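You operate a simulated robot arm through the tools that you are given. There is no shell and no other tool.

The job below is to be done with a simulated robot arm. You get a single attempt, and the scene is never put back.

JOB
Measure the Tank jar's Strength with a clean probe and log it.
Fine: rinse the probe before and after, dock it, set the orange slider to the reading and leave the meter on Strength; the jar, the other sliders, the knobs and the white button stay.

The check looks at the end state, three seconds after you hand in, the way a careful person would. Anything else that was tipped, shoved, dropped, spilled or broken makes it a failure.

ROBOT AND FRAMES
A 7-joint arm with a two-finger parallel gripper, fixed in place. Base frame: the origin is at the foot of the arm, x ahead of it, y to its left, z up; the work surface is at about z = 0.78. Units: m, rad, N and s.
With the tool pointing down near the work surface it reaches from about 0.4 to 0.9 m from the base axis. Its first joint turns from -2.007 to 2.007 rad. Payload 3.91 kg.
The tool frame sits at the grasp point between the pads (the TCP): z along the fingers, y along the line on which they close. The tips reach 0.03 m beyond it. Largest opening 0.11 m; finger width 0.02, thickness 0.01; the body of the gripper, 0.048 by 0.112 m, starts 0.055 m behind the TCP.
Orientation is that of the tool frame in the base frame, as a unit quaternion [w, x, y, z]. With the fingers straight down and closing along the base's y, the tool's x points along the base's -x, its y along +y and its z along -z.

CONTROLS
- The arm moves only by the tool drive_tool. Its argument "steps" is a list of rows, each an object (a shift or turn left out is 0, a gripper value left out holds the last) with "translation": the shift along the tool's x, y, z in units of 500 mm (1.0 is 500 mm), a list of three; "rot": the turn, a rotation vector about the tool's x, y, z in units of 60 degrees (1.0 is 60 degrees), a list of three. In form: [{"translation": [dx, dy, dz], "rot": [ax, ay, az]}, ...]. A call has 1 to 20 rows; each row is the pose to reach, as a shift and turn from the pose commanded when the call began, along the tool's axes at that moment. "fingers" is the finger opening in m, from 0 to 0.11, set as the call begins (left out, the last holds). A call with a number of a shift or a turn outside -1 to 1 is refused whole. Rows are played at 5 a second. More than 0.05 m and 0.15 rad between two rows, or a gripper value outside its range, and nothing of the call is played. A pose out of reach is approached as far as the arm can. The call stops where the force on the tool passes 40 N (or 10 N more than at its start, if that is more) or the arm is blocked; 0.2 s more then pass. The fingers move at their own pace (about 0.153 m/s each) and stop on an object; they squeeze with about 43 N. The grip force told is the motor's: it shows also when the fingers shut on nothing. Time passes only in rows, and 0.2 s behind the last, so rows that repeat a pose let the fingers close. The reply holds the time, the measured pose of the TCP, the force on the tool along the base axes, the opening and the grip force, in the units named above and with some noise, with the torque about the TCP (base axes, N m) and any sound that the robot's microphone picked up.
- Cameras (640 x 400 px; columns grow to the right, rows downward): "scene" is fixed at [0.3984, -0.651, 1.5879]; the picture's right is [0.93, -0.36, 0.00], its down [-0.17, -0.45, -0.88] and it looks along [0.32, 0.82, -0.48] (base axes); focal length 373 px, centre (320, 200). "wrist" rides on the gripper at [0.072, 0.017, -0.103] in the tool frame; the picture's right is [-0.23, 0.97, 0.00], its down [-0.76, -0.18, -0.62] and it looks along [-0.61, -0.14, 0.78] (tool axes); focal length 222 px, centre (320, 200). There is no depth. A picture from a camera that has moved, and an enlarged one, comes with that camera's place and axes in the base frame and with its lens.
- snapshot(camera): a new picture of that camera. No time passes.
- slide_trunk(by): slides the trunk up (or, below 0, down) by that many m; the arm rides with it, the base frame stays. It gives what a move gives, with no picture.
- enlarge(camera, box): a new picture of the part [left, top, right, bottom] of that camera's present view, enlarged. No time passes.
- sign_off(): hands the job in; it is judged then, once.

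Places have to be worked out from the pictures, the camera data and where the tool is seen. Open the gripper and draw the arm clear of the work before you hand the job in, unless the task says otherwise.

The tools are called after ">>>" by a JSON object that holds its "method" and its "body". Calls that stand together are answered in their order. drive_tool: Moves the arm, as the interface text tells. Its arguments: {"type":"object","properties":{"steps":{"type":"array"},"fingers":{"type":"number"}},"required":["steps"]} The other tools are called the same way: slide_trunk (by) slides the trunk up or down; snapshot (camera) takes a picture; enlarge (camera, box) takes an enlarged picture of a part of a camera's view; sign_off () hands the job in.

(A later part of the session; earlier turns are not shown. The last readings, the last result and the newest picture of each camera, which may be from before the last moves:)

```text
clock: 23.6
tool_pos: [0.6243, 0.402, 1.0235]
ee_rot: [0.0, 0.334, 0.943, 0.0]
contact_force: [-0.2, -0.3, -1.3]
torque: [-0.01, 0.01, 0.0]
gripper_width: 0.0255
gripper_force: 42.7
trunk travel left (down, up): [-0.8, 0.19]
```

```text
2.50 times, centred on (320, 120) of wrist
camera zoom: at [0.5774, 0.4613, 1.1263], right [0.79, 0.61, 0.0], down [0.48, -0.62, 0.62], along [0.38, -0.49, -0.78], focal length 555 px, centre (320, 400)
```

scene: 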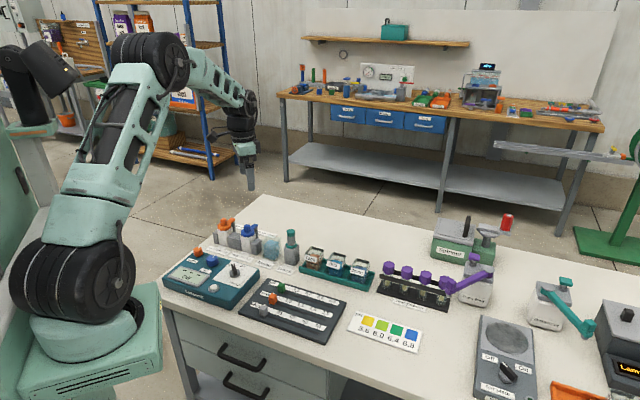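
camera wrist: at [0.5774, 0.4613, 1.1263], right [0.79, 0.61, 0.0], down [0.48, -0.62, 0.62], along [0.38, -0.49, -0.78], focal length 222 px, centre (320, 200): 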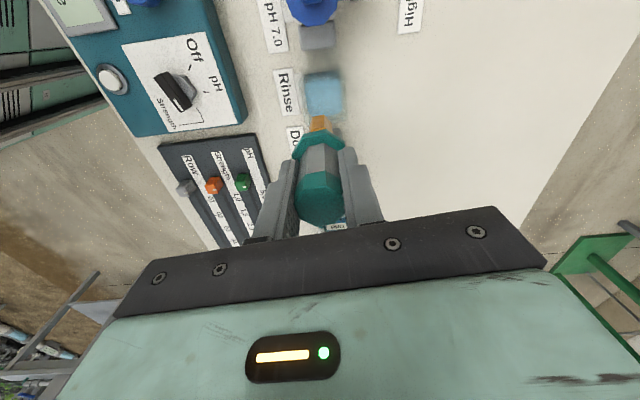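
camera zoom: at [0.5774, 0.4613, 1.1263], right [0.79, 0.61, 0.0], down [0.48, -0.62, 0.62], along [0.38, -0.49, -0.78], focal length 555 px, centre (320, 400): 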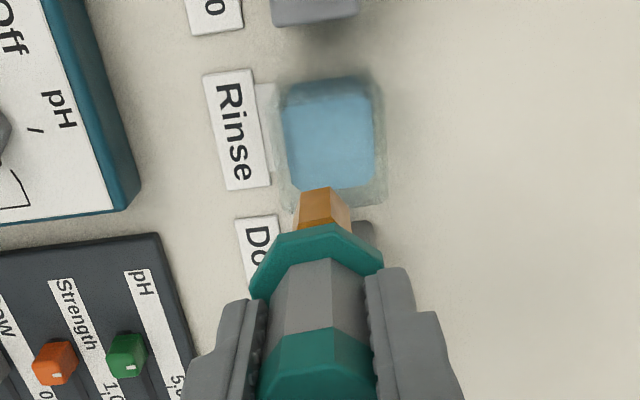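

The rinse cup seems centred near (0.6275, 0.401) with its rim at about z 0.848. I'll shift 3 mm and lower until the tip is just above the rim, then check again.

>>> {"method": "drive_tool", "body": {"steps": [{"translation": [-0.006, 0.003, 0.03]}, {"translation": [-0.006, 0.003, 0.07]}, {"translation": [-0.006, 0.003, 0.1]}, {"translation": [-0.006, 0.003, 0.1]}]}}

>>> {"method": "enlarge", "body": {"camera": "scene", "box": [240, 190, 320, 280]}}

>>> {"method": "enlarge", "body": {"camera": "wrist", "box": [240, 40, 400, 180]}}

```text
clock: 24.6
tool_pos: [0.6267, 0.3998, 0.9731]
ee_rot: [0.0, 0.334, 0.943, -0.001]
contact_force: [0.1, 0.7, -1.6]
torque: [0.0, -0.03, 0.0]
gripper_width: 0.0254
gripper_force: 43.1
trunk travel left (down, up): [-0.8, 0.19]
```

```text
4.44 times, centred on (280, 235) of scene
camera zoom: at [0.3984, -0.651, 1.5879], right [0.93, -0.36, 0.0], down [-0.17, -0.45, -0.88], along [0.32, 0.82, -0.48], focal length 1658 px, centre (498, 44)
```

zoom: 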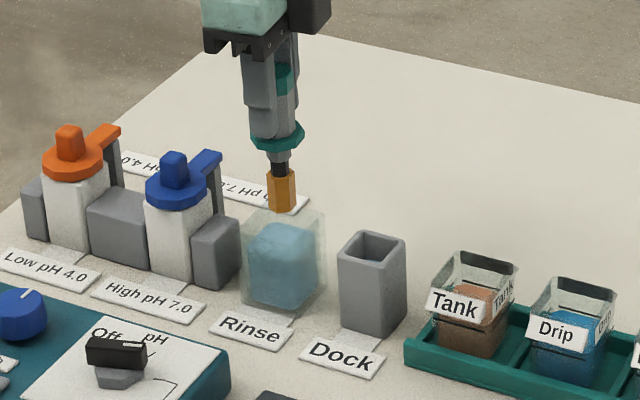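

```text
2.86 times, centred on (320, 110) of wrist
camera zoom: at [0.5808, 0.4604, 1.0764], right [0.79, 0.61, 0.0], down [0.48, -0.62, 0.62], along [0.38, -0.49, -0.78], focal length 635 px, centre (320, 457)
```

zoom: 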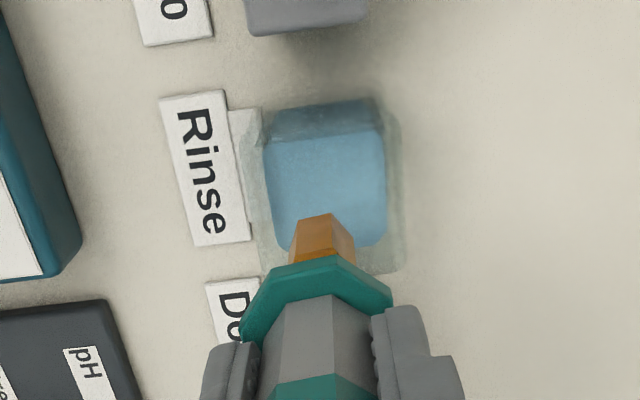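

The tip is centred to within a few mm; I'll shift 3 mm toward the cup centre and dip about 58 mm, watching the force.

>>> {"method": "drive_tool", "body": {"steps": [{"translation": [0.006, 0.002, 0.0]}, {"translation": [0.006, 0.002, 0.02]}, {"translation": [0.006, 0.002, 0.04]}, {"translation": [0.006, 0.002, 0.06]}, {"translation": [0.006, 0.002, 0.08]}, {"translation": [0.006, 0.002, 0.1]}, {"translation": [0.006, 0.002, 0.116]}]}}

>>> {"method": "enlarge", "body": {"camera": "scene", "box": [240, 190, 320, 280]}}

>>> {"method": "enlarge", "body": {"camera": "wrist", "box": [240, 40, 400, 180]}}

>>> {"method": "enlarge", "body": {"camera": "scene", "box": [150, 220, 270, 310]}}

```text
clock: 26.2
tool_pos: [0.6251, 0.4027, 0.9162]
ee_rot: [0.001, 0.334, 0.942, -0.001]
contact_force: [-0.9, -0.3, -0.2]
torque: [0.02, -0.02, -0.04]
gripper_width: 0.0255
gripper_force: 43.0
trunk travel left (down, up): [-0.8, 0.19]
```

```text
4.44 times, centred on (280, 235) of scene
camera zoom: at [0.3984, -0.651, 1.5879], right [0.93, -0.36, 0.0], down [-0.17, -0.45, -0.88], along [0.32, 0.82, -0.48], focal length 1658 px, centre (498, 44)
```

zoom: 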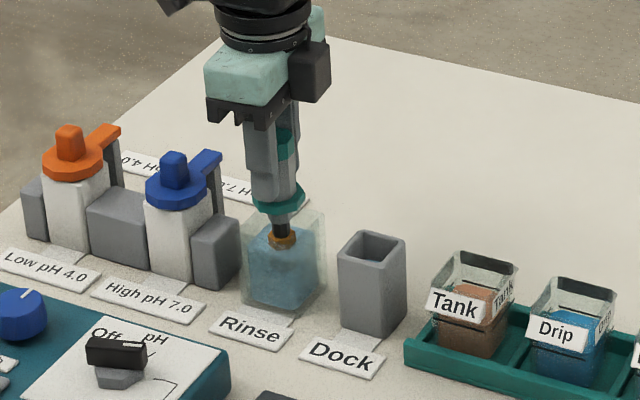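

```text
2.86 times, centred on (320, 110) of wrist
camera zoom: at [0.5787, 0.463, 1.0191], right [0.79, 0.61, 0.0], down [0.48, -0.62, 0.62], along [0.38, -0.49, -0.78], focal length 635 px, centre (320, 457)
```

zoom: 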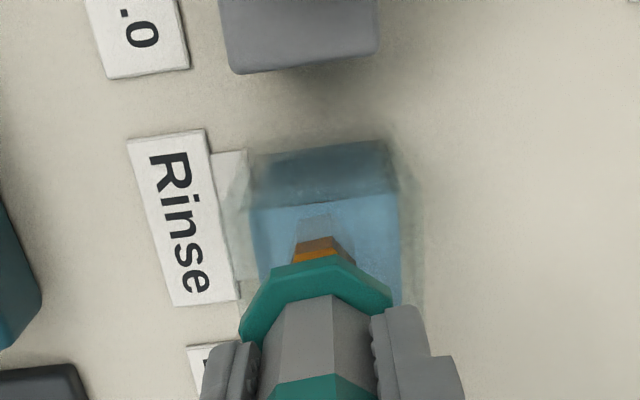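

```text
4.44 times, centred on (210, 265) of scene
camera zoom: at [0.3984, -0.651, 1.5879], right [0.93, -0.36, 0.0], down [-0.17, -0.45, -0.88], along [0.32, 0.82, -0.48], focal length 1658 px, centre (809, -89)
```

zoom: 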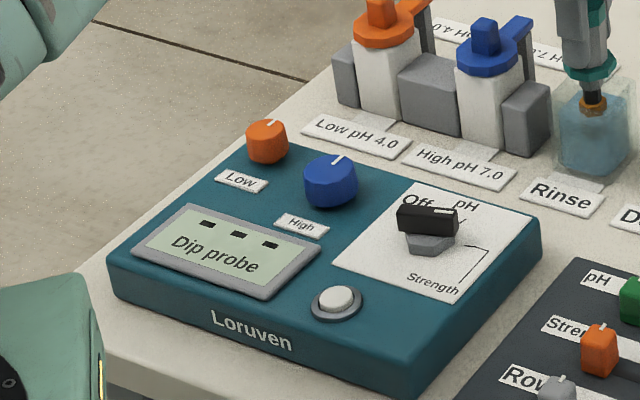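

The gold tip is in the rinse water with no contact. I'll go 7 mm deeper and dwell a few seconds with a small up-down swish.

>>> {"method": "drive_tool", "body": {"steps": [{"translation": [0, 0, 0.007]}, {"translation": [0, 0, 0.014]}, {"translation": [0, 0, 0.014]}, {"translation": [0, 0, 0.014]}, {"translation": [0, 0, 0.014]}, {"translation": [0, 0, 0.014]}, {"translation": [0, 0, 0.008]}, {"translation": [0, 0, 0.002]}, {"translation": [0, 0, 0.008]}, {"translation": [0, 0, 0.014]}, {"translation": [0, 0, 0.014]}, {"translation": [0, 0, 0.014]}, {"translation": [0, 0, 0.014]}, {"translation": [0, 0, 0.014]}, {"translation": [0, 0, 0.014]}, {"translation": [0, 0, 0.014]}, {"translation": [0, 0, 0.014]}, {"translation": [0, 0, 0.014]}, {"translation": [0, 0, 0.014]}, {"translation": [0, 0, 0.014]}]}}

>>> {"method": "enlarge", "body": {"camera": "scene", "box": [150, 180, 310, 300]}}

```text
clock: 30.4
tool_pos: [0.625, 0.4041, 0.907]
ee_rot: [0.0, 0.334, 0.942, 0.0]
contact_force: [-0.3, -0.2, -1.5]
torque: [-0.01, 0.02, 0.03]
gripper_width: 0.0256
gripper_force: 43.2
trunk travel left (down, up): [-0.8, 0.19]
```

```text
3.33 times, centred on (230, 240) of scene
camera zoom: at [0.3984, -0.651, 1.5879], right [0.93, -0.36, 0.0], down [-0.17, -0.45, -0.88], along [0.32, 0.82, -0.48], focal length 1243 px, centre (620, 67)
```

zoom: 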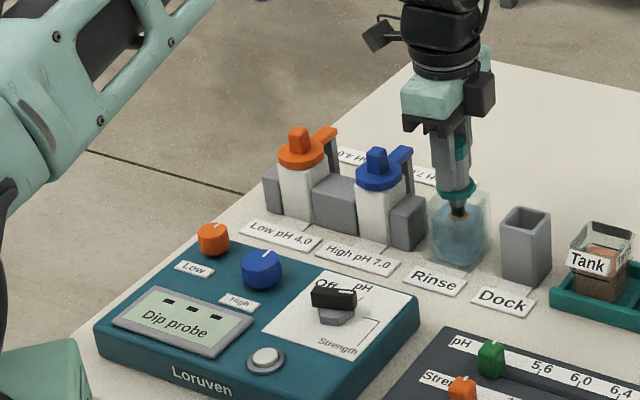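

The display stays at "Dip probe" in rinse water, as expected. I'll lift the probe out and carry it high over the dock to the Tank jar near (0.745, 0.295).

>>> {"method": "drive_tool", "body": {"steps": [{"translation": [0, 0, -0.05]}, {"translation": [0, 0, -0.1]}, {"translation": [0, 0, -0.16]}, {"translation": [0, 0, -0.23]}, {"translation": [0, 0, -0.23]}, {"translation": [-0.06, -0.003, -0.23]}, {"translation": [-0.12, -0.007, -0.23]}, {"translation": [-0.18, -0.01, -0.23]}, {"translation": [-0.24, -0.013, -0.23]}, {"translation": [-0.29, -0.016, -0.23]}, {"translation": [-0.324, -0.018, -0.23]}, {"translation": [-0.324, -0.018, -0.23]}]}}

>>> {"method": "enlarge", "body": {"camera": "scene", "box": [270, 180, 370, 290]}}

>>> {"method": "enlarge", "body": {"camera": "wrist", "box": [240, 20, 400, 160]}}

```text
clock: 33.0
tool_pos: [0.7444, 0.2952, 1.0226]
ee_rot: [-0.001, 0.333, 0.943, 0.0]
contact_force: [-1.1, -0.1, -2.3]
torque: [0.02, 0.01, -0.03]
gripper_width: 0.0254
gripper_force: 42.8
trunk travel left (down, up): [-0.8, 0.19]
```

```text
3.64 times, centred on (320, 235) of scene
camera zoom: at [0.3984, -0.651, 1.5879], right [0.93, -0.36, 0.0], down [-0.17, -0.45, -0.88], along [0.32, 0.82, -0.48], focal length 1356 px, centre (320, 73)
```

zoom: 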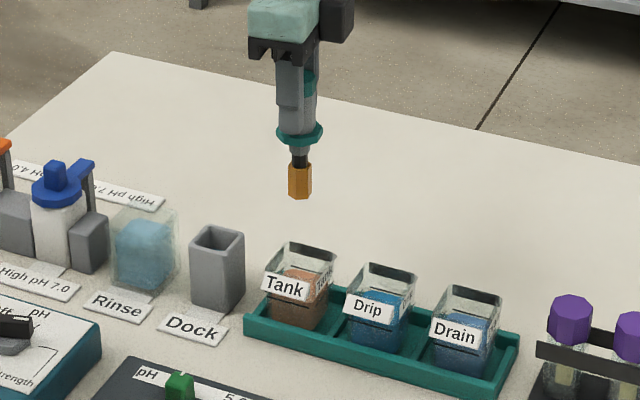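

```text
2.86 times, centred on (320, 90) of wrist
camera zoom: at [0.6984, 0.3542, 1.1267], right [0.79, 0.61, 0.0], down [0.48, -0.62, 0.62], along [0.38, -0.49, -0.78], focal length 635 px, centre (320, 514)
```

zoom: 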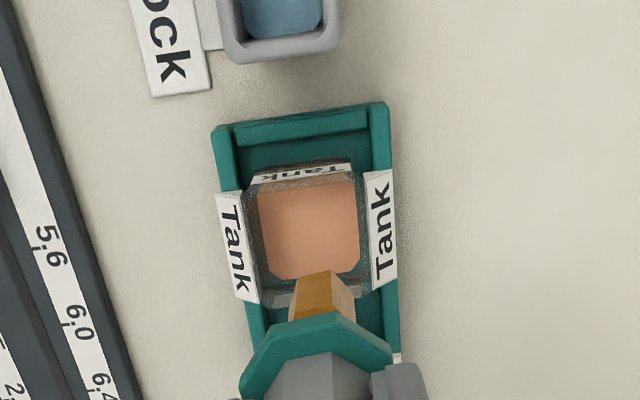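

Relative to the jar, the tip needs about 5 mm toward -y. I'll correct that and lower to just above the rim to check again.

>>> {"method": "drive_tool", "body": {"steps": [{"translation": [-0.003, -0.01, 0.0]}, {"translation": [-0.003, -0.01, 0.05]}, {"translation": [-0.003, -0.01, 0.1]}, {"translation": [-0.003, -0.01, 0.1]}]}}

>>> {"method": "enlarge", "body": {"camera": "scene", "box": [270, 200, 350, 290]}}

>>> {"method": "enlarge", "body": {"camera": "wrist", "box": [240, 40, 400, 180]}}

```text
clock: 34.0
tool_pos: [0.7431, 0.29, 0.9743]
ee_rot: [-0.001, 0.333, 0.943, 0.0]
contact_force: [0.7, -0.9, -1.7]
torque: [-0.01, 0.0, -0.01]
gripper_width: 0.0255
gripper_force: 42.9
trunk travel left (down, up): [-0.8, 0.19]
```

```text
4.44 times, centred on (310, 245) of scene
camera zoom: at [0.3984, -0.651, 1.5879], right [0.93, -0.36, 0.0], down [-0.17, -0.45, -0.88], along [0.32, 0.82, -0.48], focal length 1658 px, centre (364, 0)
```

zoom: 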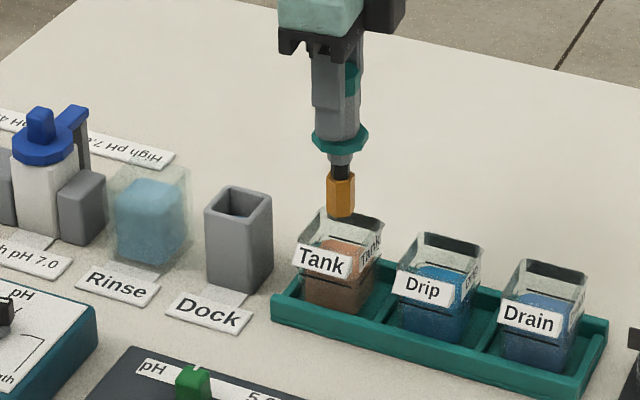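

```text
2.86 times, centred on (320, 110) of wrist
camera zoom: at [0.6962, 0.3479, 1.0769], right [0.79, 0.61, 0.0], down [0.48, -0.62, 0.62], along [0.38, -0.49, -0.78], focal length 635 px, centre (320, 457)
```

zoom: 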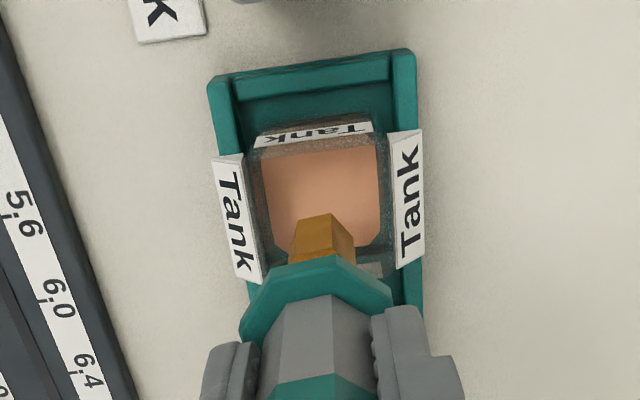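

The tip is centred over the Tank jar. I'll dip about 58 mm and read the display.

>>> {"method": "drive_tool", "body": {"steps": [{"translation": [0, 0, 0.02]}, {"translation": [0, 0, 0.04]}, {"translation": [0, 0, 0.06]}, {"translation": [0, 0, 0.08]}, {"translation": [0, 0, 0.1]}, {"translation": [0, 0, 0.116]}, {"translation": [0, 0, 0.116]}]}}

>>> {"method": "enlarge", "body": {"camera": "scene", "box": [270, 200, 350, 290]}}

>>> {"method": "enlarge", "body": {"camera": "scene", "box": [150, 240, 250, 310]}}

>>> {"method": "enlarge", "body": {"camera": "wrist", "box": [240, 40, 400, 180]}}

```text
clock: 35.6
tool_pos: [0.7425, 0.2898, 0.9138]
ee_rot: [0.0, 0.334, 0.942, 0.0]
contact_force: [-0.3, -0.4, -1.1]
torque: [-0.02, 0.01, 0.01]
gripper_width: 0.0257
gripper_force: 43.3
trunk travel left (down, up): [-0.8, 0.19]
```

```text
4.44 times, centred on (310, 245) of scene
camera zoom: at [0.3984, -0.651, 1.5879], right [0.93, -0.36, 0.0], down [-0.17, -0.45, -0.88], along [0.32, 0.82, -0.48], focal length 1658 px, centre (364, 0)
```

zoom: 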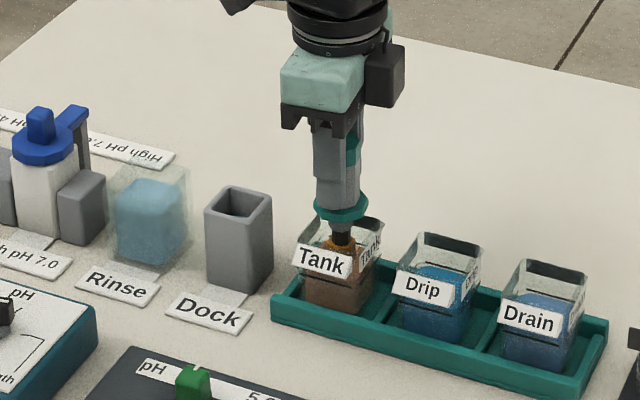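

```text
5.71 times, centred on (200, 275) of scene
camera zoom: at [0.3984, -0.651, 1.5879], right [0.93, -0.36, 0.0], down [-0.17, -0.45, -0.88], along [0.32, 0.82, -0.48], focal length 2131 px, centre (1006, -229)
```

zoom: 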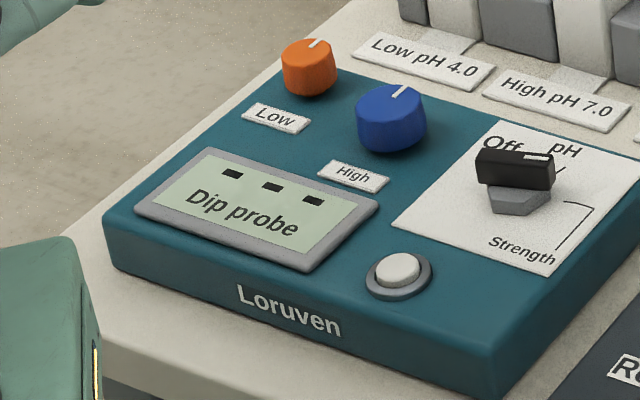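

```text
2.86 times, centred on (320, 110) of wrist
camera zoom: at [0.6968, 0.3488, 1.0171], right [0.79, 0.61, 0.0], down [0.48, -0.62, 0.62], along [0.38, -0.49, -0.78], focal length 635 px, centre (320, 457)
```

zoom: 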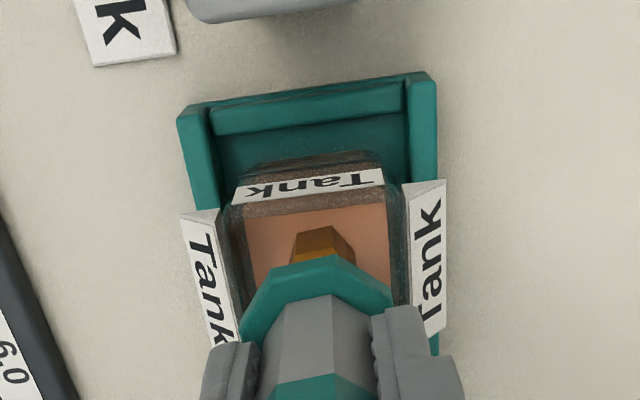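

The gold tip is only partly submerged and the display hasn't responded. I'll lower 5 mm and wait.

>>> {"method": "drive_tool", "body": {"steps": [{"translation": [0, 0, 0.005]}, {"translation": [0, 0, 0.01]}, {"translation": [0, 0, 0.01]}, {"translation": [0, 0, 0.01]}, {"translation": [0, 0, 0.01]}, {"translation": [0, 0, 0.01]}]}}

>>> {"method": "enlarge", "body": {"camera": "scene", "box": [150, 240, 250, 310]}}

>>> {"method": "enlarge", "body": {"camera": "scene", "box": [290, 220, 350, 290]}}

```text
clock: 37.0
tool_pos: [0.7432, 0.2898, 0.9078]
ee_rot: [0.0, 0.334, 0.942, 0.0]
contact_force: [0.0, 0.1, -1.9]
torque: [0.03, 0.01, 0.04]
gripper_width: 0.0254
gripper_force: 43.0
trunk travel left (down, up): [-0.8, 0.19]
```

```text
5.71 times, centred on (200, 275) of scene
camera zoom: at [0.3984, -0.651, 1.5879], right [0.93, -0.36, 0.0], down [-0.17, -0.45, -0.88], along [0.32, 0.82, -0.48], focal length 2131 px, centre (1006, -229)
```

zoom: 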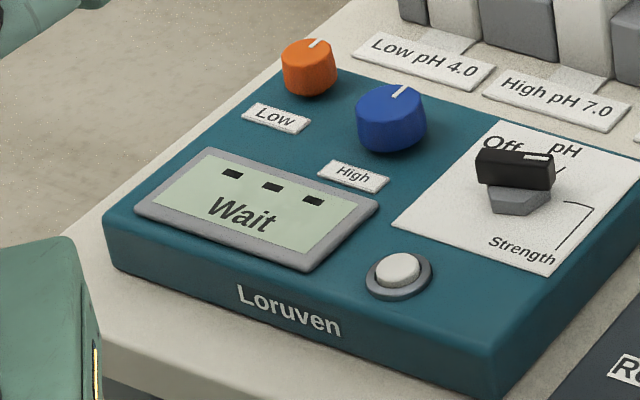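

```text
5.71 times, centred on (320, 255) of scene
camera zoom: at [0.3984, -0.651, 1.5879], right [0.93, -0.36, 0.0], down [-0.17, -0.45, -0.88], along [0.32, 0.82, -0.48], focal length 2131 px, centre (320, -114)
```

zoom: 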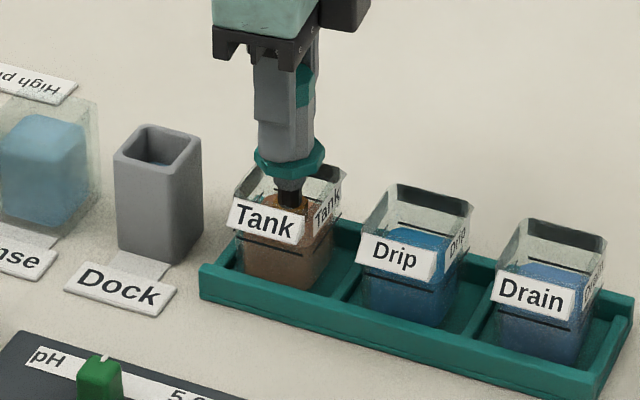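

The meter shows "Wait", so the dip registers. I'll go 2 mm deeper for margin and hold still.

>>> {"method": "drive_tool", "body": {"steps": [{"translation": [0, 0, 0.004]}, {"translation": [0, 0, 0.004]}, {"translation": [0, 0, 0.004]}, {"translation": [0, 0, 0.004]}, {"translation": [0, 0, 0.004]}, {"translation": [0, 0, 0.004]}, {"translation": [0, 0, 0.004]}, {"translation": [0, 0, 0.004]}, {"translation": [0, 0, 0.004]}, {"translation": [0, 0, 0.004]}]}}

>>> {"method": "enlarge", "body": {"camera": "scene", "box": [150, 240, 250, 310]}}

```text
clock: 39.2
tool_pos: [0.7432, 0.2901, 0.9072]
ee_rot: [0.0, 0.333, 0.943, 0.0]
contact_force: [0.4, -0.3, -1.0]
torque: [-0.01, 0.0, 0.01]
gripper_width: 0.0256
gripper_force: 42.6
trunk travel left (down, up): [-0.8, 0.19]
```

```text
5.71 times, centred on (200, 275) of scene
camera zoom: at [0.3984, -0.651, 1.5879], right [0.93, -0.36, 0.0], down [-0.17, -0.45, -0.88], along [0.32, 0.82, -0.48], focal length 2131 px, centre (1006, -229)
```

zoom: 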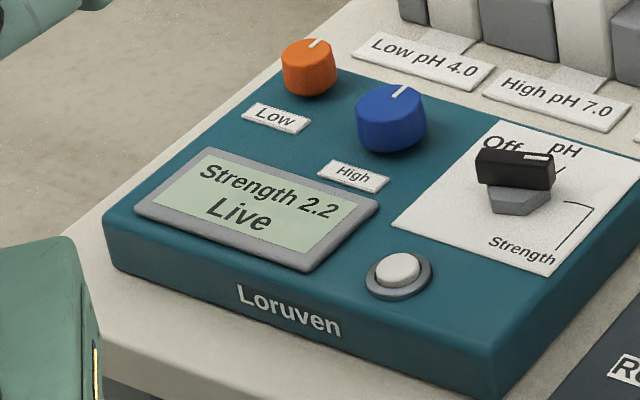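

The meter reads "Strength 2.2 Live". I'll hold a little longer to confirm that it is stable.

>>> {"method": "drive_tool", "body": {"steps": [{"translation": [0, 0, 0]}, {"translation": [0, 0, 0]}, {"translation": [0, 0, 0]}, {"translation": [0, 0, 0]}, {"translation": [0, 0, 0]}, {"translation": [0, 0, 0]}, {"translation": [0, 0, 0]}, {"translation": [0, 0, 0]}, {"translation": [0, 0, 0]}, {"translation": [0, 0, 0]}, {"translation": [0, 0, 0]}, {"translation": [0, 0, 0]}, {"translation": [0, 0, 0]}, {"translation": [0, 0, 0]}, {"translation": [0, 0, 0]}]}}

>>> {"method": "enlarge", "body": {"camera": "scene", "box": [160, 255, 220, 295]}}

>>> {"method": "enlarge", "body": {"camera": "wrist", "box": [240, 40, 400, 180]}}

>>> {"method": "enlarge", "body": {"camera": "scene", "box": [290, 220, 350, 290]}}

```text
clock: 42.4
tool_pos: [0.7431, 0.2897, 0.9062]
ee_rot: [-0.001, 0.334, 0.942, 0.0]
contact_force: [-0.2, -0.4, -2.1]
torque: [0.0, -0.03, 0.05]
gripper_width: 0.0258
gripper_force: 42.8
trunk travel left (down, up): [-0.8, 0.19]
```

```text
10.00 times, centred on (190, 275) of scene
camera zoom: at [0.3984, -0.651, 1.5879], right [0.93, -0.36, 0.0], down [-0.17, -0.45, -0.88], along [0.32, 0.82, -0.48], focal length 3730 px, centre (1620, -550)
```

zoom: 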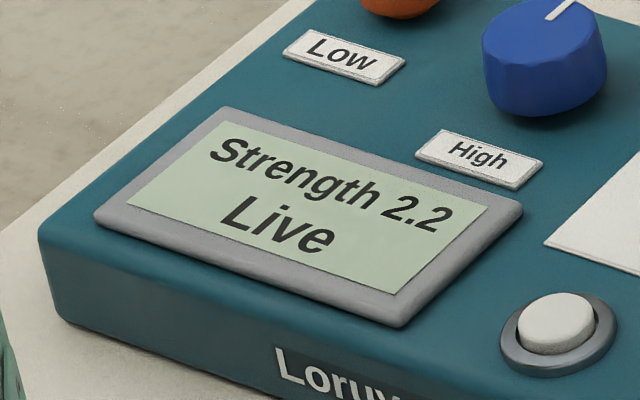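

```text
2.86 times, centred on (320, 110) of wrist
camera zoom: at [0.6968, 0.3493, 1.0101], right [0.79, 0.61, 0.0], down [0.48, -0.62, 0.62], along [0.38, -0.49, -0.78], focal length 635 px, centre (320, 457)
```

zoom: 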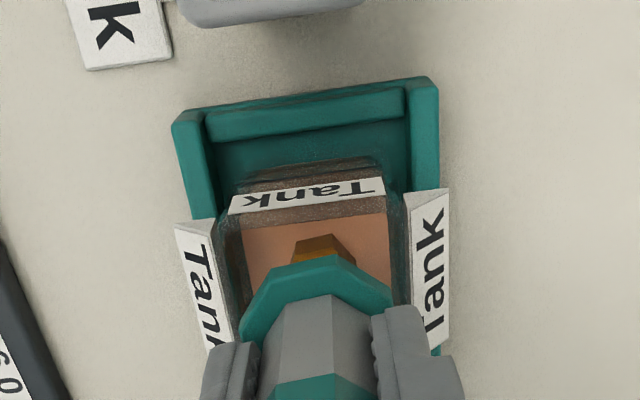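

```text
5.71 times, centred on (320, 255) of scene
camera zoom: at [0.3984, -0.651, 1.5879], right [0.93, -0.36, 0.0], down [-0.17, -0.45, -0.88], along [0.32, 0.82, -0.48], focal length 2131 px, centre (320, -114)
```

zoom: 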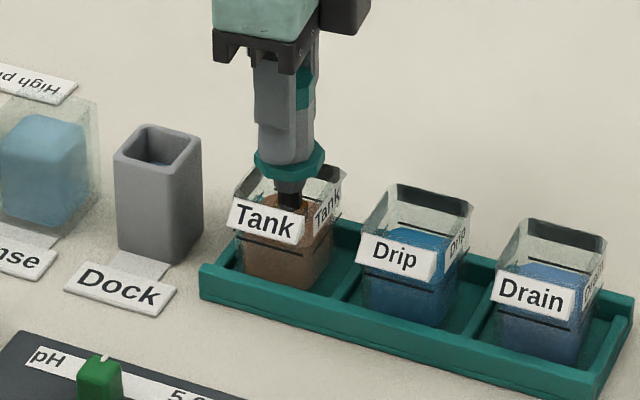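

The reading is stable at 2.2. I'll lift out and return along the same path to the rinse cup.

>>> {"method": "drive_tool", "body": {"steps": [{"translation": [0, 0, -0.05]}, {"translation": [0, 0, -0.1]}, {"translation": [0, 0, -0.16]}, {"translation": [0, 0, -0.23]}, {"translation": [0, 0, -0.23]}, {"translation": [0.06, 0.005, -0.23]}, {"translation": [0.12, 0.01, -0.23]}, {"translation": [0.18, 0.015, -0.23]}, {"translation": [0.24, 0.021, -0.23]}, {"translation": [0.29, 0.025, -0.23]}, {"translation": [0.327, 0.028, -0.23]}, {"translation": [0.327, 0.028, -0.23]}, {"translation": [0.327, 0.028, -0.23]}]}}

>>> {"method": "enlarge", "body": {"camera": "wrist", "box": [240, 40, 400, 180]}}

>>> {"method": "enlarge", "body": {"camera": "scene", "box": [230, 170, 350, 280]}}

```text
clock: 45.2
tool_pos: [0.6269, 0.4044, 1.0208]
ee_rot: [-0.001, 0.334, 0.943, 0.0]
contact_force: [-0.4, -0.1, -1.3]
torque: [-0.03, -0.01, -0.02]
gripper_width: 0.0254
gripper_force: 43.1
trunk travel left (down, up): [-0.8, 0.19]
```

```text
2.86 times, centred on (320, 110) of wrist
camera zoom: at [0.5797, 0.4634, 1.1252], right [0.79, 0.61, 0.0], down [0.48, -0.62, 0.62], along [0.38, -0.49, -0.78], focal length 635 px, centre (320, 457)
```

zoom: 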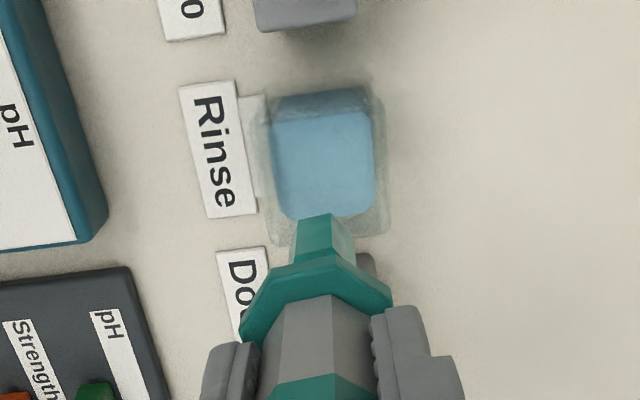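

```text
3.64 times, centred on (290, 225) of scene
camera zoom: at [0.3984, -0.651, 1.5879], right [0.93, -0.36, 0.0], down [-0.17, -0.45, -0.88], along [0.32, 0.82, -0.48], focal length 1356 px, centre (429, 109)
```

zoom: 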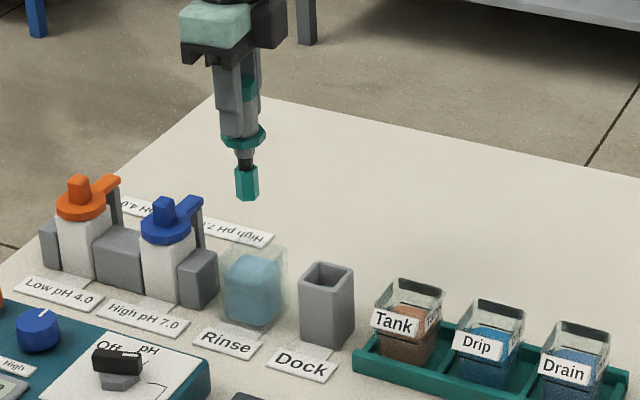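

The tip has turned from gold to teal since the Tank dip, so the colour seems to mark an unrinsed probe. I'll rinse at the same depth as before and see whether it goes back to gold.

>>> {"method": "drive_tool", "body": {"steps": [{"translation": [0.004, 0, 0.05]}, {"translation": [0.004, 0, 0.1]}, {"translation": [0.004, 0, 0.14]}, {"translation": [0.004, 0, 0.18]}, {"translation": [0.004, 0, 0.21]}, {"translation": [0.004, 0, 0.23]}, {"translation": [0.004, 0, 0.23]}, {"translation": [0.004, 0, 0.23]}, {"translation": [0.004, 0, 0.23]}, {"translation": [0.004, 0, 0.23]}, {"translation": [0.004, 0, 0.222]}, {"translation": [0.004, 0, 0.215]}, {"translation": [0.004, 0, 0.222]}, {"translation": [0.004, 0, 0.23]}, {"translation": [0.004, 0, 0.23]}, {"translation": [0.004, 0, 0.23]}, {"translation": [0.004, 0, 0.23]}, {"translation": [0.004, 0, 0.23]}, {"translation": [0.004, 0, 0.23]}]}}

>>> {"method": "enlarge", "body": {"camera": "wrist", "box": [240, 40, 400, 180]}}

>>> {"method": "enlarge", "body": {"camera": "scene", "box": [240, 200, 310, 280]}}

>>> {"method": "enlarge", "body": {"camera": "scene", "box": [150, 240, 250, 310]}}

```text
clock: 49.2
tool_pos: [0.6238, 0.4048, 0.9077]
ee_rot: [-0.001, 0.333, 0.943, 0.001]
contact_force: [0.1, -0.4, -1.6]
torque: [0.01, 0.01, -0.01]
gripper_width: 0.0256
gripper_force: 42.7
trunk travel left (down, up): [-0.8, 0.19]
```

```text
2.86 times, centred on (320, 110) of wrist
camera zoom: at [0.5772, 0.464, 1.0112], right [0.79, 0.61, 0.0], down [0.48, -0.62, 0.62], along [0.38, -0.49, -0.78], focal length 635 px, centre (320, 457)
```

zoom: 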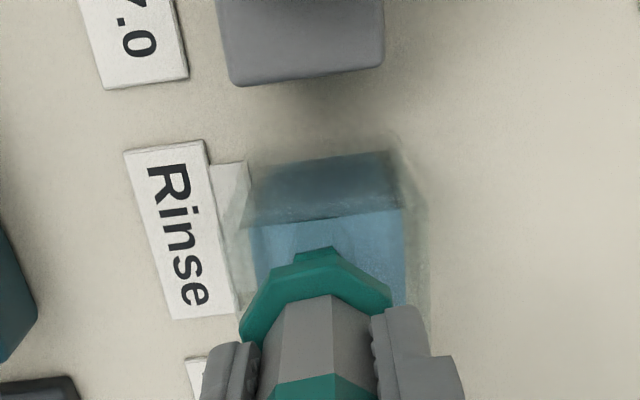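

```text
5.00 times, centred on (275, 240) of scene
camera zoom: at [0.3984, -0.651, 1.5879], right [0.93, -0.36, 0.0], down [-0.17, -0.45, -0.88], along [0.32, 0.82, -0.48], focal length 1865 px, centre (545, 0)
```

zoom: 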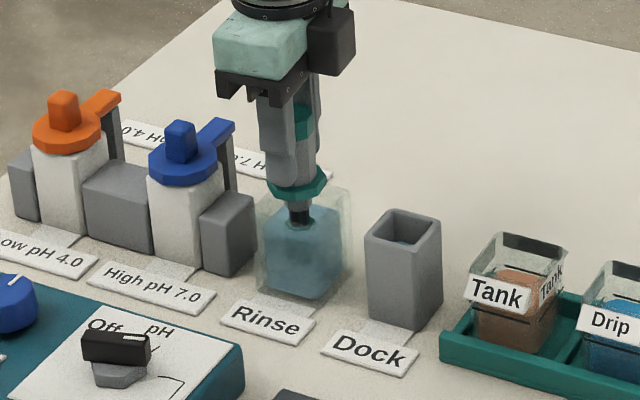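

```text
5.71 times, centred on (200, 275) of scene
camera zoom: at [0.3984, -0.651, 1.5879], right [0.93, -0.36, 0.0], down [-0.17, -0.45, -0.88], along [0.32, 0.82, -0.48], focal length 2131 px, centre (1006, -229)
```

zoom: 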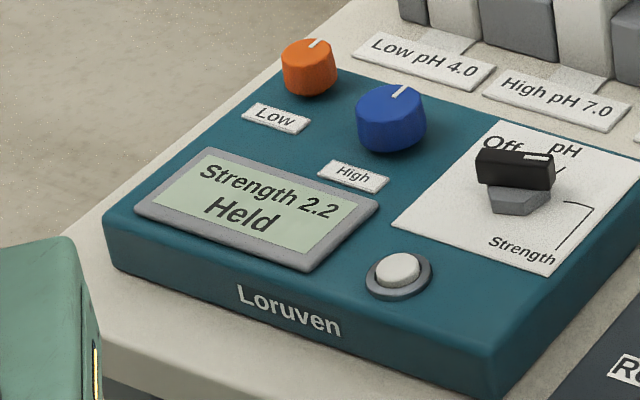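

The display shows "Strength 2.2 Held", but the tip is still teal here. I'll go 4 mm deeper in small steps and dwell.

>>> {"method": "drive_tool", "body": {"steps": [{"translation": [0, 0, 0.004]}, {"translation": [0, 0, 0.008]}, {"translation": [0, 0, 0.008]}, {"translation": [0, 0, 0.008]}, {"translation": [0, 0, 0.008]}, {"translation": [0, 0, 0.008]}, {"translation": [0, 0, 0.008]}, {"translation": [0, 0, 0.008]}, {"translation": [0, 0, 0.008]}, {"translation": [0, 0, 0.008]}]}}

>>> {"method": "enlarge", "body": {"camera": "wrist", "box": [280, 90, 360, 160]}}

>>> {"method": "enlarge", "body": {"camera": "scene", "box": [255, 220, 295, 270]}}

```text
clock: 51.4
tool_pos: [0.624, 0.4051, 0.9055]
ee_rot: [0.0, 0.334, 0.943, -0.001]
contact_force: [-0.2, -0.4, -1.2]
torque: [0.01, -0.04, -0.01]
gripper_width: 0.0254
gripper_force: 43.0
trunk travel left (down, up): [-0.8, 0.19]
```

```text
5.71 times, centred on (320, 125) of wrist
camera zoom: at [0.5776, 0.4643, 1.0077], right [0.79, 0.61, 0.0], down [0.48, -0.62, 0.62], along [0.38, -0.49, -0.78], focal length 1269 px, centre (320, 629)
```

zoom: 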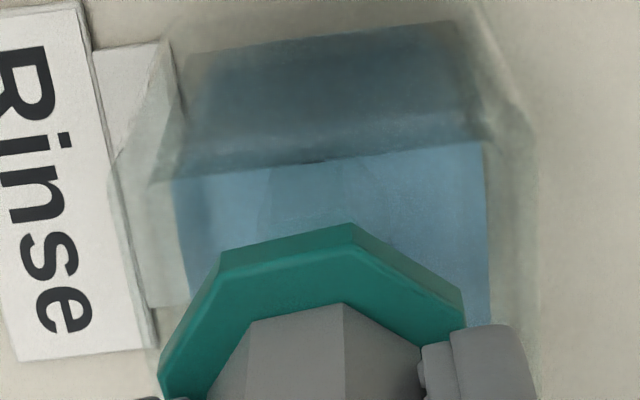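

```text
8.00 times, centred on (275, 245) of scene
camera zoom: at [0.3984, -0.651, 1.5879], right [0.93, -0.36, 0.0], down [-0.17, -0.45, -0.88], along [0.32, 0.82, -0.48], focal length 2984 px, centre (680, -160)
```

zoom: 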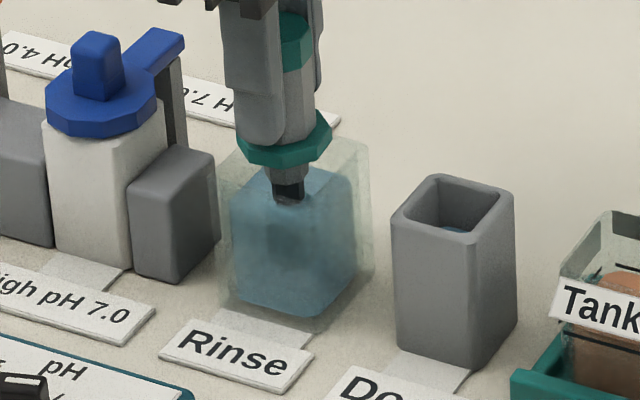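

The tip is now fully under. I'll lift it above the rim to check its colour.

>>> {"method": "drive_tool", "body": {"steps": [{"translation": [0, 0, -0.05]}, {"translation": [0, 0, -0.1]}, {"translation": [0, 0, -0.14]}, {"translation": [0, 0, -0.14]}]}}

>>> {"method": "enlarge", "body": {"camera": "wrist", "box": [240, 60, 400, 180]}}

>>> {"method": "enlarge", "body": {"camera": "scene", "box": [240, 190, 310, 280]}}

```text
clock: 52.4
tool_pos: [0.6223, 0.4049, 0.9743]
ee_rot: [0.0, 0.334, 0.943, 0.0]
contact_force: [0.5, -0.2, -1.1]
torque: [-0.02, -0.03, -0.04]
gripper_width: 0.0256
gripper_force: 42.6
trunk travel left (down, up): [-0.8, 0.19]
```

```text
3.33 times, centred on (320, 120) of wrist
camera zoom: at [0.5761, 0.4627, 1.0786], right [0.79, 0.61, 0.0], down [0.48, -0.62, 0.62], along [0.38, -0.49, -0.78], focal length 740 px, centre (320, 467)
```

zoom: 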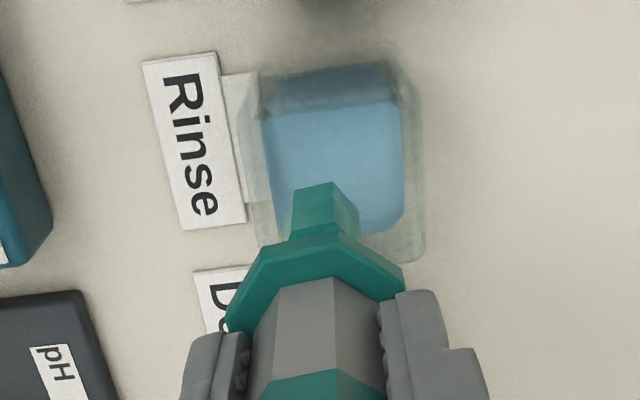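

```text
4.44 times, centred on (275, 235) of scene
camera zoom: at [0.3984, -0.651, 1.5879], right [0.93, -0.36, 0.0], down [-0.17, -0.45, -0.88], along [0.32, 0.82, -0.48], focal length 1658 px, centre (520, 44)
```

zoom: 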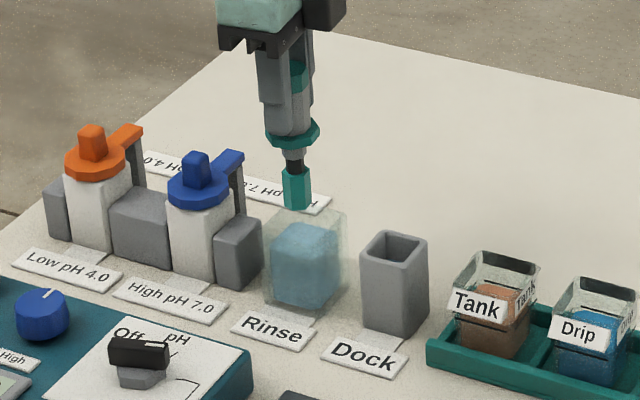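

The tip is still teal, so either the rinse needs a deeper dip or the colour means something else. I'll dip deeper, to TCP 0.900, watching the force for the cup floor.

>>> {"method": "drive_tool", "body": {"steps": [{"translation": [-0.003, 0.003, 0.03]}, {"translation": [-0.003, 0.003, 0.07]}, {"translation": [-0.003, 0.003, 0.1]}, {"translation": [-0.003, 0.003, 0.125]}, {"translation": [-0.003, 0.003, 0.14]}, {"translation": [-0.003, 0.003, 0.144]}, {"translation": [-0.003, 0.003, 0.148]}, {"translation": [-0.003, 0.003, 0.148]}, {"translation": [-0.003, 0.003, 0.148]}, {"translation": [-0.003, 0.003, 0.148]}, {"translation": [-0.003, 0.003, 0.148]}, {"translation": [-0.003, 0.003, 0.148]}]}}

>>> {"method": "enlarge", "body": {"camera": "scene", "box": [255, 220, 295, 270]}}

>>> {"method": "enlarge", "body": {"camera": "scene", "box": [150, 240, 250, 310]}}

```text
clock: 55.0
tool_pos: [0.6259, 0.4058, 0.8991]
ee_rot: [0.0, 0.334, 0.943, 0.0]
contact_force: [-0.4, 0.2, -1.9]
torque: [0.0, -0.01, 0.02]
gripper_width: 0.0254
gripper_force: 43.2
trunk travel left (down, up): [-0.8, 0.19]
```

```text
8.00 times, centred on (275, 245) of scene
camera zoom: at [0.3984, -0.651, 1.5879], right [0.93, -0.36, 0.0], down [-0.17, -0.45, -0.88], along [0.32, 0.82, -0.48], focal length 2984 px, centre (680, -160)
```

zoom: 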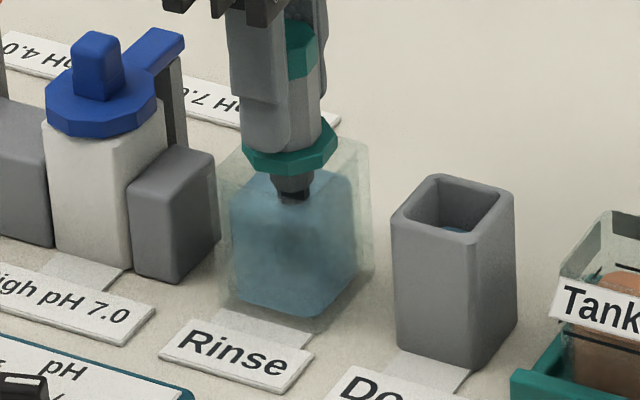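

```text
5.71 times, centred on (200, 275) of scene
camera zoom: at [0.3984, -0.651, 1.5879], right [0.93, -0.36, 0.0], down [-0.17, -0.45, -0.88], along [0.32, 0.82, -0.48], focal length 2131 px, centre (1006, -229)
```

zoom: 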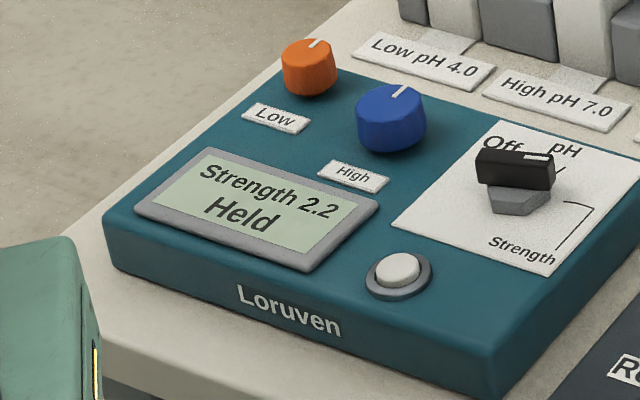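

No contact force at this depth. I'll hold a few more seconds and then lift to look at the tip.

>>> {"method": "drive_tool", "body": {"steps": [{"translation": [0, 0, 0]}, {"translation": [0, 0, 0]}, {"translation": [0, 0, 0]}, {"translation": [0, 0, 0]}, {"translation": [0, 0, 0]}, {"translation": [0, 0, 0]}, {"translation": [0, 0, 0]}, {"translation": [0, 0, 0]}, {"translation": [0, 0, 0]}, {"translation": [0, 0, 0]}, {"translation": [0, 0, -0.05]}, {"translation": [0, 0, -0.1]}, {"translation": [0, 0, -0.15]}, {"translation": [0, 0, -0.15]}]}}

>>> {"method": "enlarge", "body": {"camera": "scene", "box": [240, 190, 310, 280]}}

>>> {"method": "enlarge", "body": {"camera": "wrist", "box": [240, 60, 400, 180]}}

```text
clock: 58.0
tool_pos: [0.6262, 0.4045, 0.9757]
ee_rot: [-0.001, 0.334, 0.943, 0.0]
contact_force: [0.2, 0.0, -0.8]
torque: [-0.01, -0.02, -0.01]
gripper_width: 0.0257
gripper_force: 43.0
trunk travel left (down, up): [-0.8, 0.19]
```

```text
4.44 times, centred on (275, 235) of scene
camera zoom: at [0.3984, -0.651, 1.5879], right [0.93, -0.36, 0.0], down [-0.17, -0.45, -0.88], along [0.32, 0.82, -0.48], focal length 1658 px, centre (520, 44)
```

zoom: 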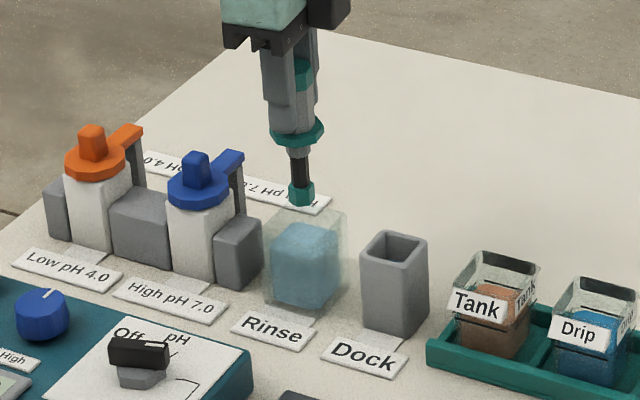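

```text
3.33 times, centred on (320, 120) of wrist
camera zoom: at [0.5796, 0.4633, 1.079], right [0.79, 0.61, 0.0], down [0.48, -0.62, 0.62], along [0.38, -0.49, -0.78], focal length 740 px, centre (320, 467)
```

zoom: 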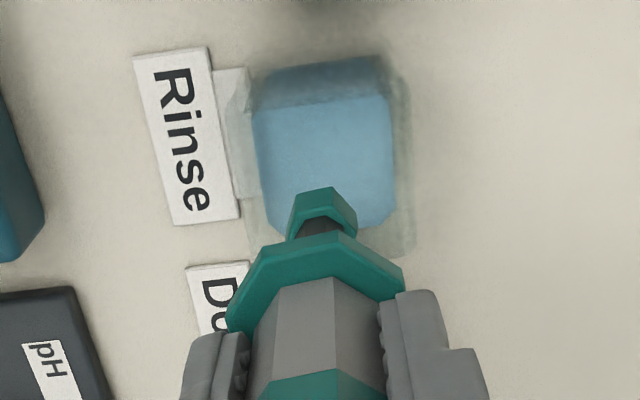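

This is important: after the deep rinse the coloured sleeve is gone, leaving a dark stem with a small teal tip. So the gold film was old residue that my first rinse was too shallow to remove, and the 2.2 came from a dirty probe. I'll discard it and measure again with the clean probe.

>>> {"method": "drive_tool", "body": {"steps": [{"translation": [0, 0, -0.05]}, {"translation": [0, 0, -0.096]}, {"translation": [0, 0, -0.096]}, {"translation": [-0.06, -0.006, -0.096]}, {"translation": [-0.12, -0.012, -0.096]}, {"translation": [-0.18, -0.018, -0.096]}, {"translation": [-0.24, -0.023, -0.096]}, {"translation": [-0.29, -0.028, -0.096]}, {"translation": [-0.328, -0.031, -0.096]}, {"translation": [-0.328, -0.031, -0.096]}, {"translation": [-0.328, -0.031, -0.05]}, {"translation": [-0.328, -0.031, 0.0]}, {"translation": [-0.328, -0.031, 0.0]}]}}

>>> {"method": "enlarge", "body": {"camera": "scene", "box": [270, 200, 350, 290]}}

>>> {"method": "enlarge", "body": {"camera": "wrist", "box": [240, 40, 400, 180]}}

>>> {"method": "enlarge", "body": {"camera": "scene", "box": [150, 240, 250, 310]}}

```text
clock: 60.8
tool_pos: [0.7438, 0.2928, 0.9739]
ee_rot: [0.0, 0.333, 0.943, 0.0]
contact_force: [-0.4, 0.1, -1.7]
torque: [0.0, -0.02, 0.02]
gripper_width: 0.0257
gripper_force: 43.4
trunk travel left (down, up): [-0.8, 0.19]
```

```text
4.44 times, centred on (310, 245) of scene
camera zoom: at [0.3984, -0.651, 1.5879], right [0.93, -0.36, 0.0], down [-0.17, -0.45, -0.88], along [0.32, 0.82, -0.48], focal length 1658 px, centre (364, 0)
```

zoom: 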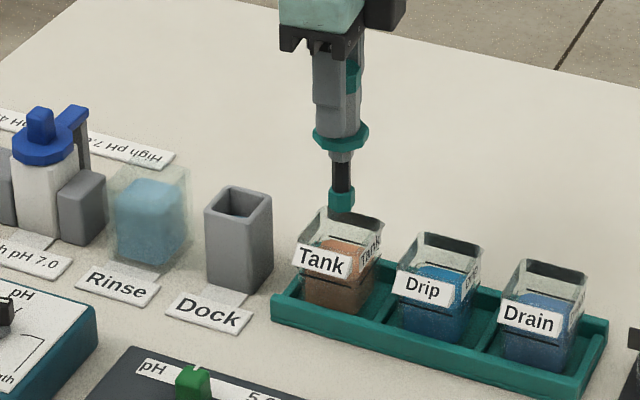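

```text
2.86 times, centred on (320, 110) of wrist
camera zoom: at [0.6979, 0.3509, 1.0771], right [0.79, 0.61, 0.0], down [0.48, -0.62, 0.62], along [0.38, -0.49, -0.78], focal length 635 px, centre (320, 457)
```

zoom: 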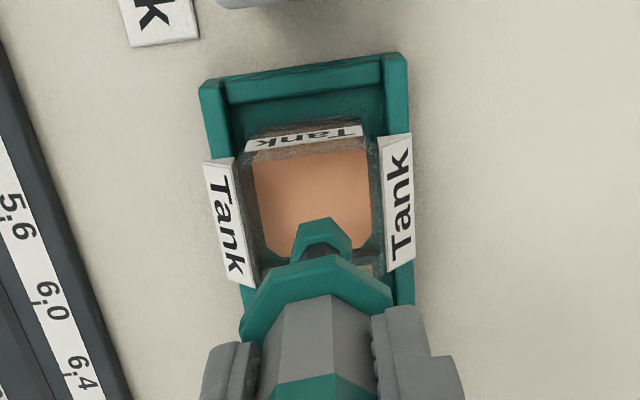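

```text
5.71 times, centred on (200, 275) of scene
camera zoom: at [0.3984, -0.651, 1.5879], right [0.93, -0.36, 0.0], down [-0.17, -0.45, -0.88], along [0.32, 0.82, -0.48], focal length 2131 px, centre (1006, -229)
```

zoom: 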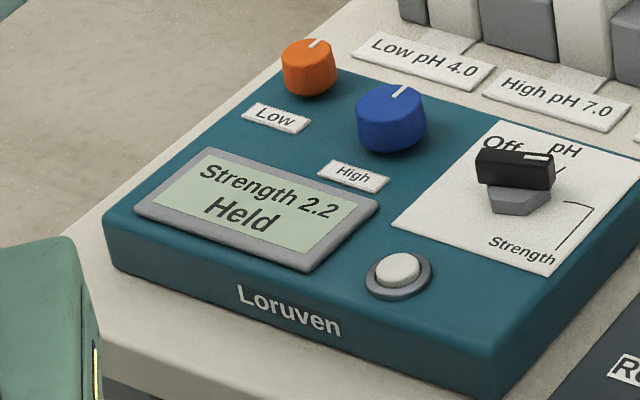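

The clean tip is over the Tank jar. I'll dip to the same depth that registered before and wait for the reading.

>>> {"method": "drive_tool", "body": {"steps": [{"translation": [0, -0.004, 0.03]}, {"translation": [0, -0.004, 0.06]}, {"translation": [0, -0.004, 0.09]}, {"translation": [0, -0.004, 0.12]}, {"translation": [0, -0.004, 0.138]}, {"translation": [0, -0.004, 0.138]}, {"translation": [0, -0.004, 0.138]}, {"translation": [0, -0.004, 0.138]}, {"translation": [0, -0.004, 0.138]}, {"translation": [0, -0.004, 0.138]}, {"translation": [0, -0.004, 0.138]}, {"translation": [0, -0.004, 0.138]}, {"translation": [0, -0.004, 0.138]}, {"translation": [0, -0.004, 0.138]}, {"translation": [0, -0.004, 0.138]}, {"translation": [0, -0.004, 0.138]}, {"translation": [0, -0.004, 0.138]}, {"translation": [0, -0.004, 0.138]}, {"translation": [0, -0.004, 0.138]}, {"translation": [0, -0.004, 0.138]}]}}

>>> {"method": "enlarge", "body": {"camera": "scene", "box": [150, 240, 250, 310]}}

>>> {"method": "enlarge", "body": {"camera": "scene", "box": [290, 220, 350, 290]}}

```text
clock: 65.0
tool_pos: [0.7427, 0.2903, 0.9065]
ee_rot: [0.0, 0.334, 0.943, 0.0]
contact_force: [0.2, 0.3, -0.5]
torque: [0.02, -0.01, -0.02]
gripper_width: 0.0255
gripper_force: 42.8
trunk travel left (down, up): [-0.8, 0.19]
```

```text
5.71 times, centred on (200, 275) of scene
camera zoom: at [0.3984, -0.651, 1.5879], right [0.93, -0.36, 0.0], down [-0.17, -0.45, -0.88], along [0.32, 0.82, -0.48], focal length 2131 px, centre (1006, -229)
```

zoom: 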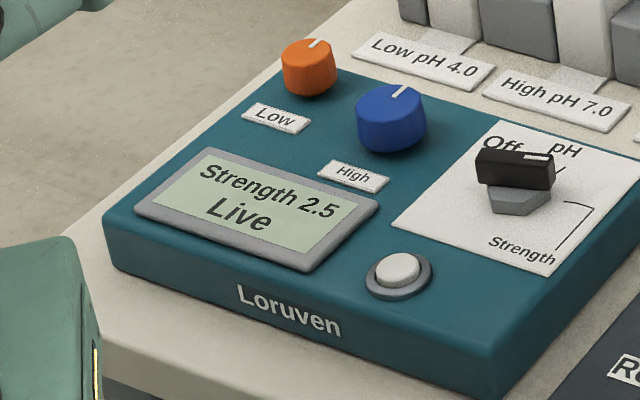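

```text
5.71 times, centred on (320, 255) of scene
camera zoom: at [0.3984, -0.651, 1.5879], right [0.93, -0.36, 0.0], down [-0.17, -0.45, -0.88], along [0.32, 0.82, -0.48], focal length 2131 px, centre (320, -114)
```

zoom: 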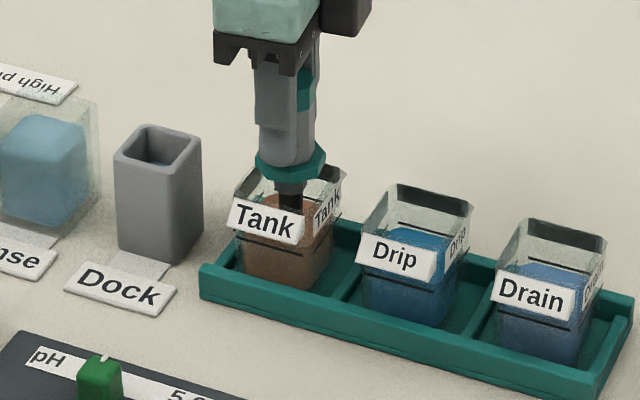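

With the clean probe the meter reads "Strength 2.5 Live". I'll hold and confirm with a bigger enlargement.

>>> {"method": "drive_tool", "body": {"steps": [{"translation": [0, 0, 0]}, {"translation": [0, 0, 0]}, {"translation": [0, 0, 0]}, {"translation": [0, 0, 0]}, {"translation": [0, 0, 0]}, {"translation": [0, 0, 0]}, {"translation": [0, 0, 0]}, {"translation": [0, 0, 0]}, {"translation": [0, 0, 0]}, {"translation": [0, 0, 0]}, {"translation": [0, 0, 0]}, {"translation": [0, 0, 0]}]}}

>>> {"method": "enlarge", "body": {"camera": "scene", "box": [160, 255, 220, 295]}}

```text
clock: 67.6
tool_pos: [0.7429, 0.29, 0.9059]
ee_rot: [0.0, 0.334, 0.943, 0.001]
contact_force: [0.9, 0.1, -1.0]
torque: [-0.01, 0.0, 0.03]
gripper_width: 0.0255
gripper_force: 43.2
trunk travel left (down, up): [-0.8, 0.19]
```

```text
10.00 times, centred on (190, 275) of scene
camera zoom: at [0.3984, -0.651, 1.5879], right [0.93, -0.36, 0.0], down [-0.17, -0.45, -0.88], along [0.32, 0.82, -0.48], focal length 3730 px, centre (1620, -550)
```

zoom: 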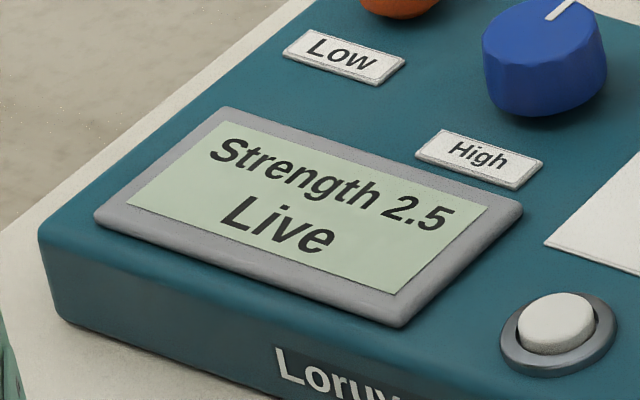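

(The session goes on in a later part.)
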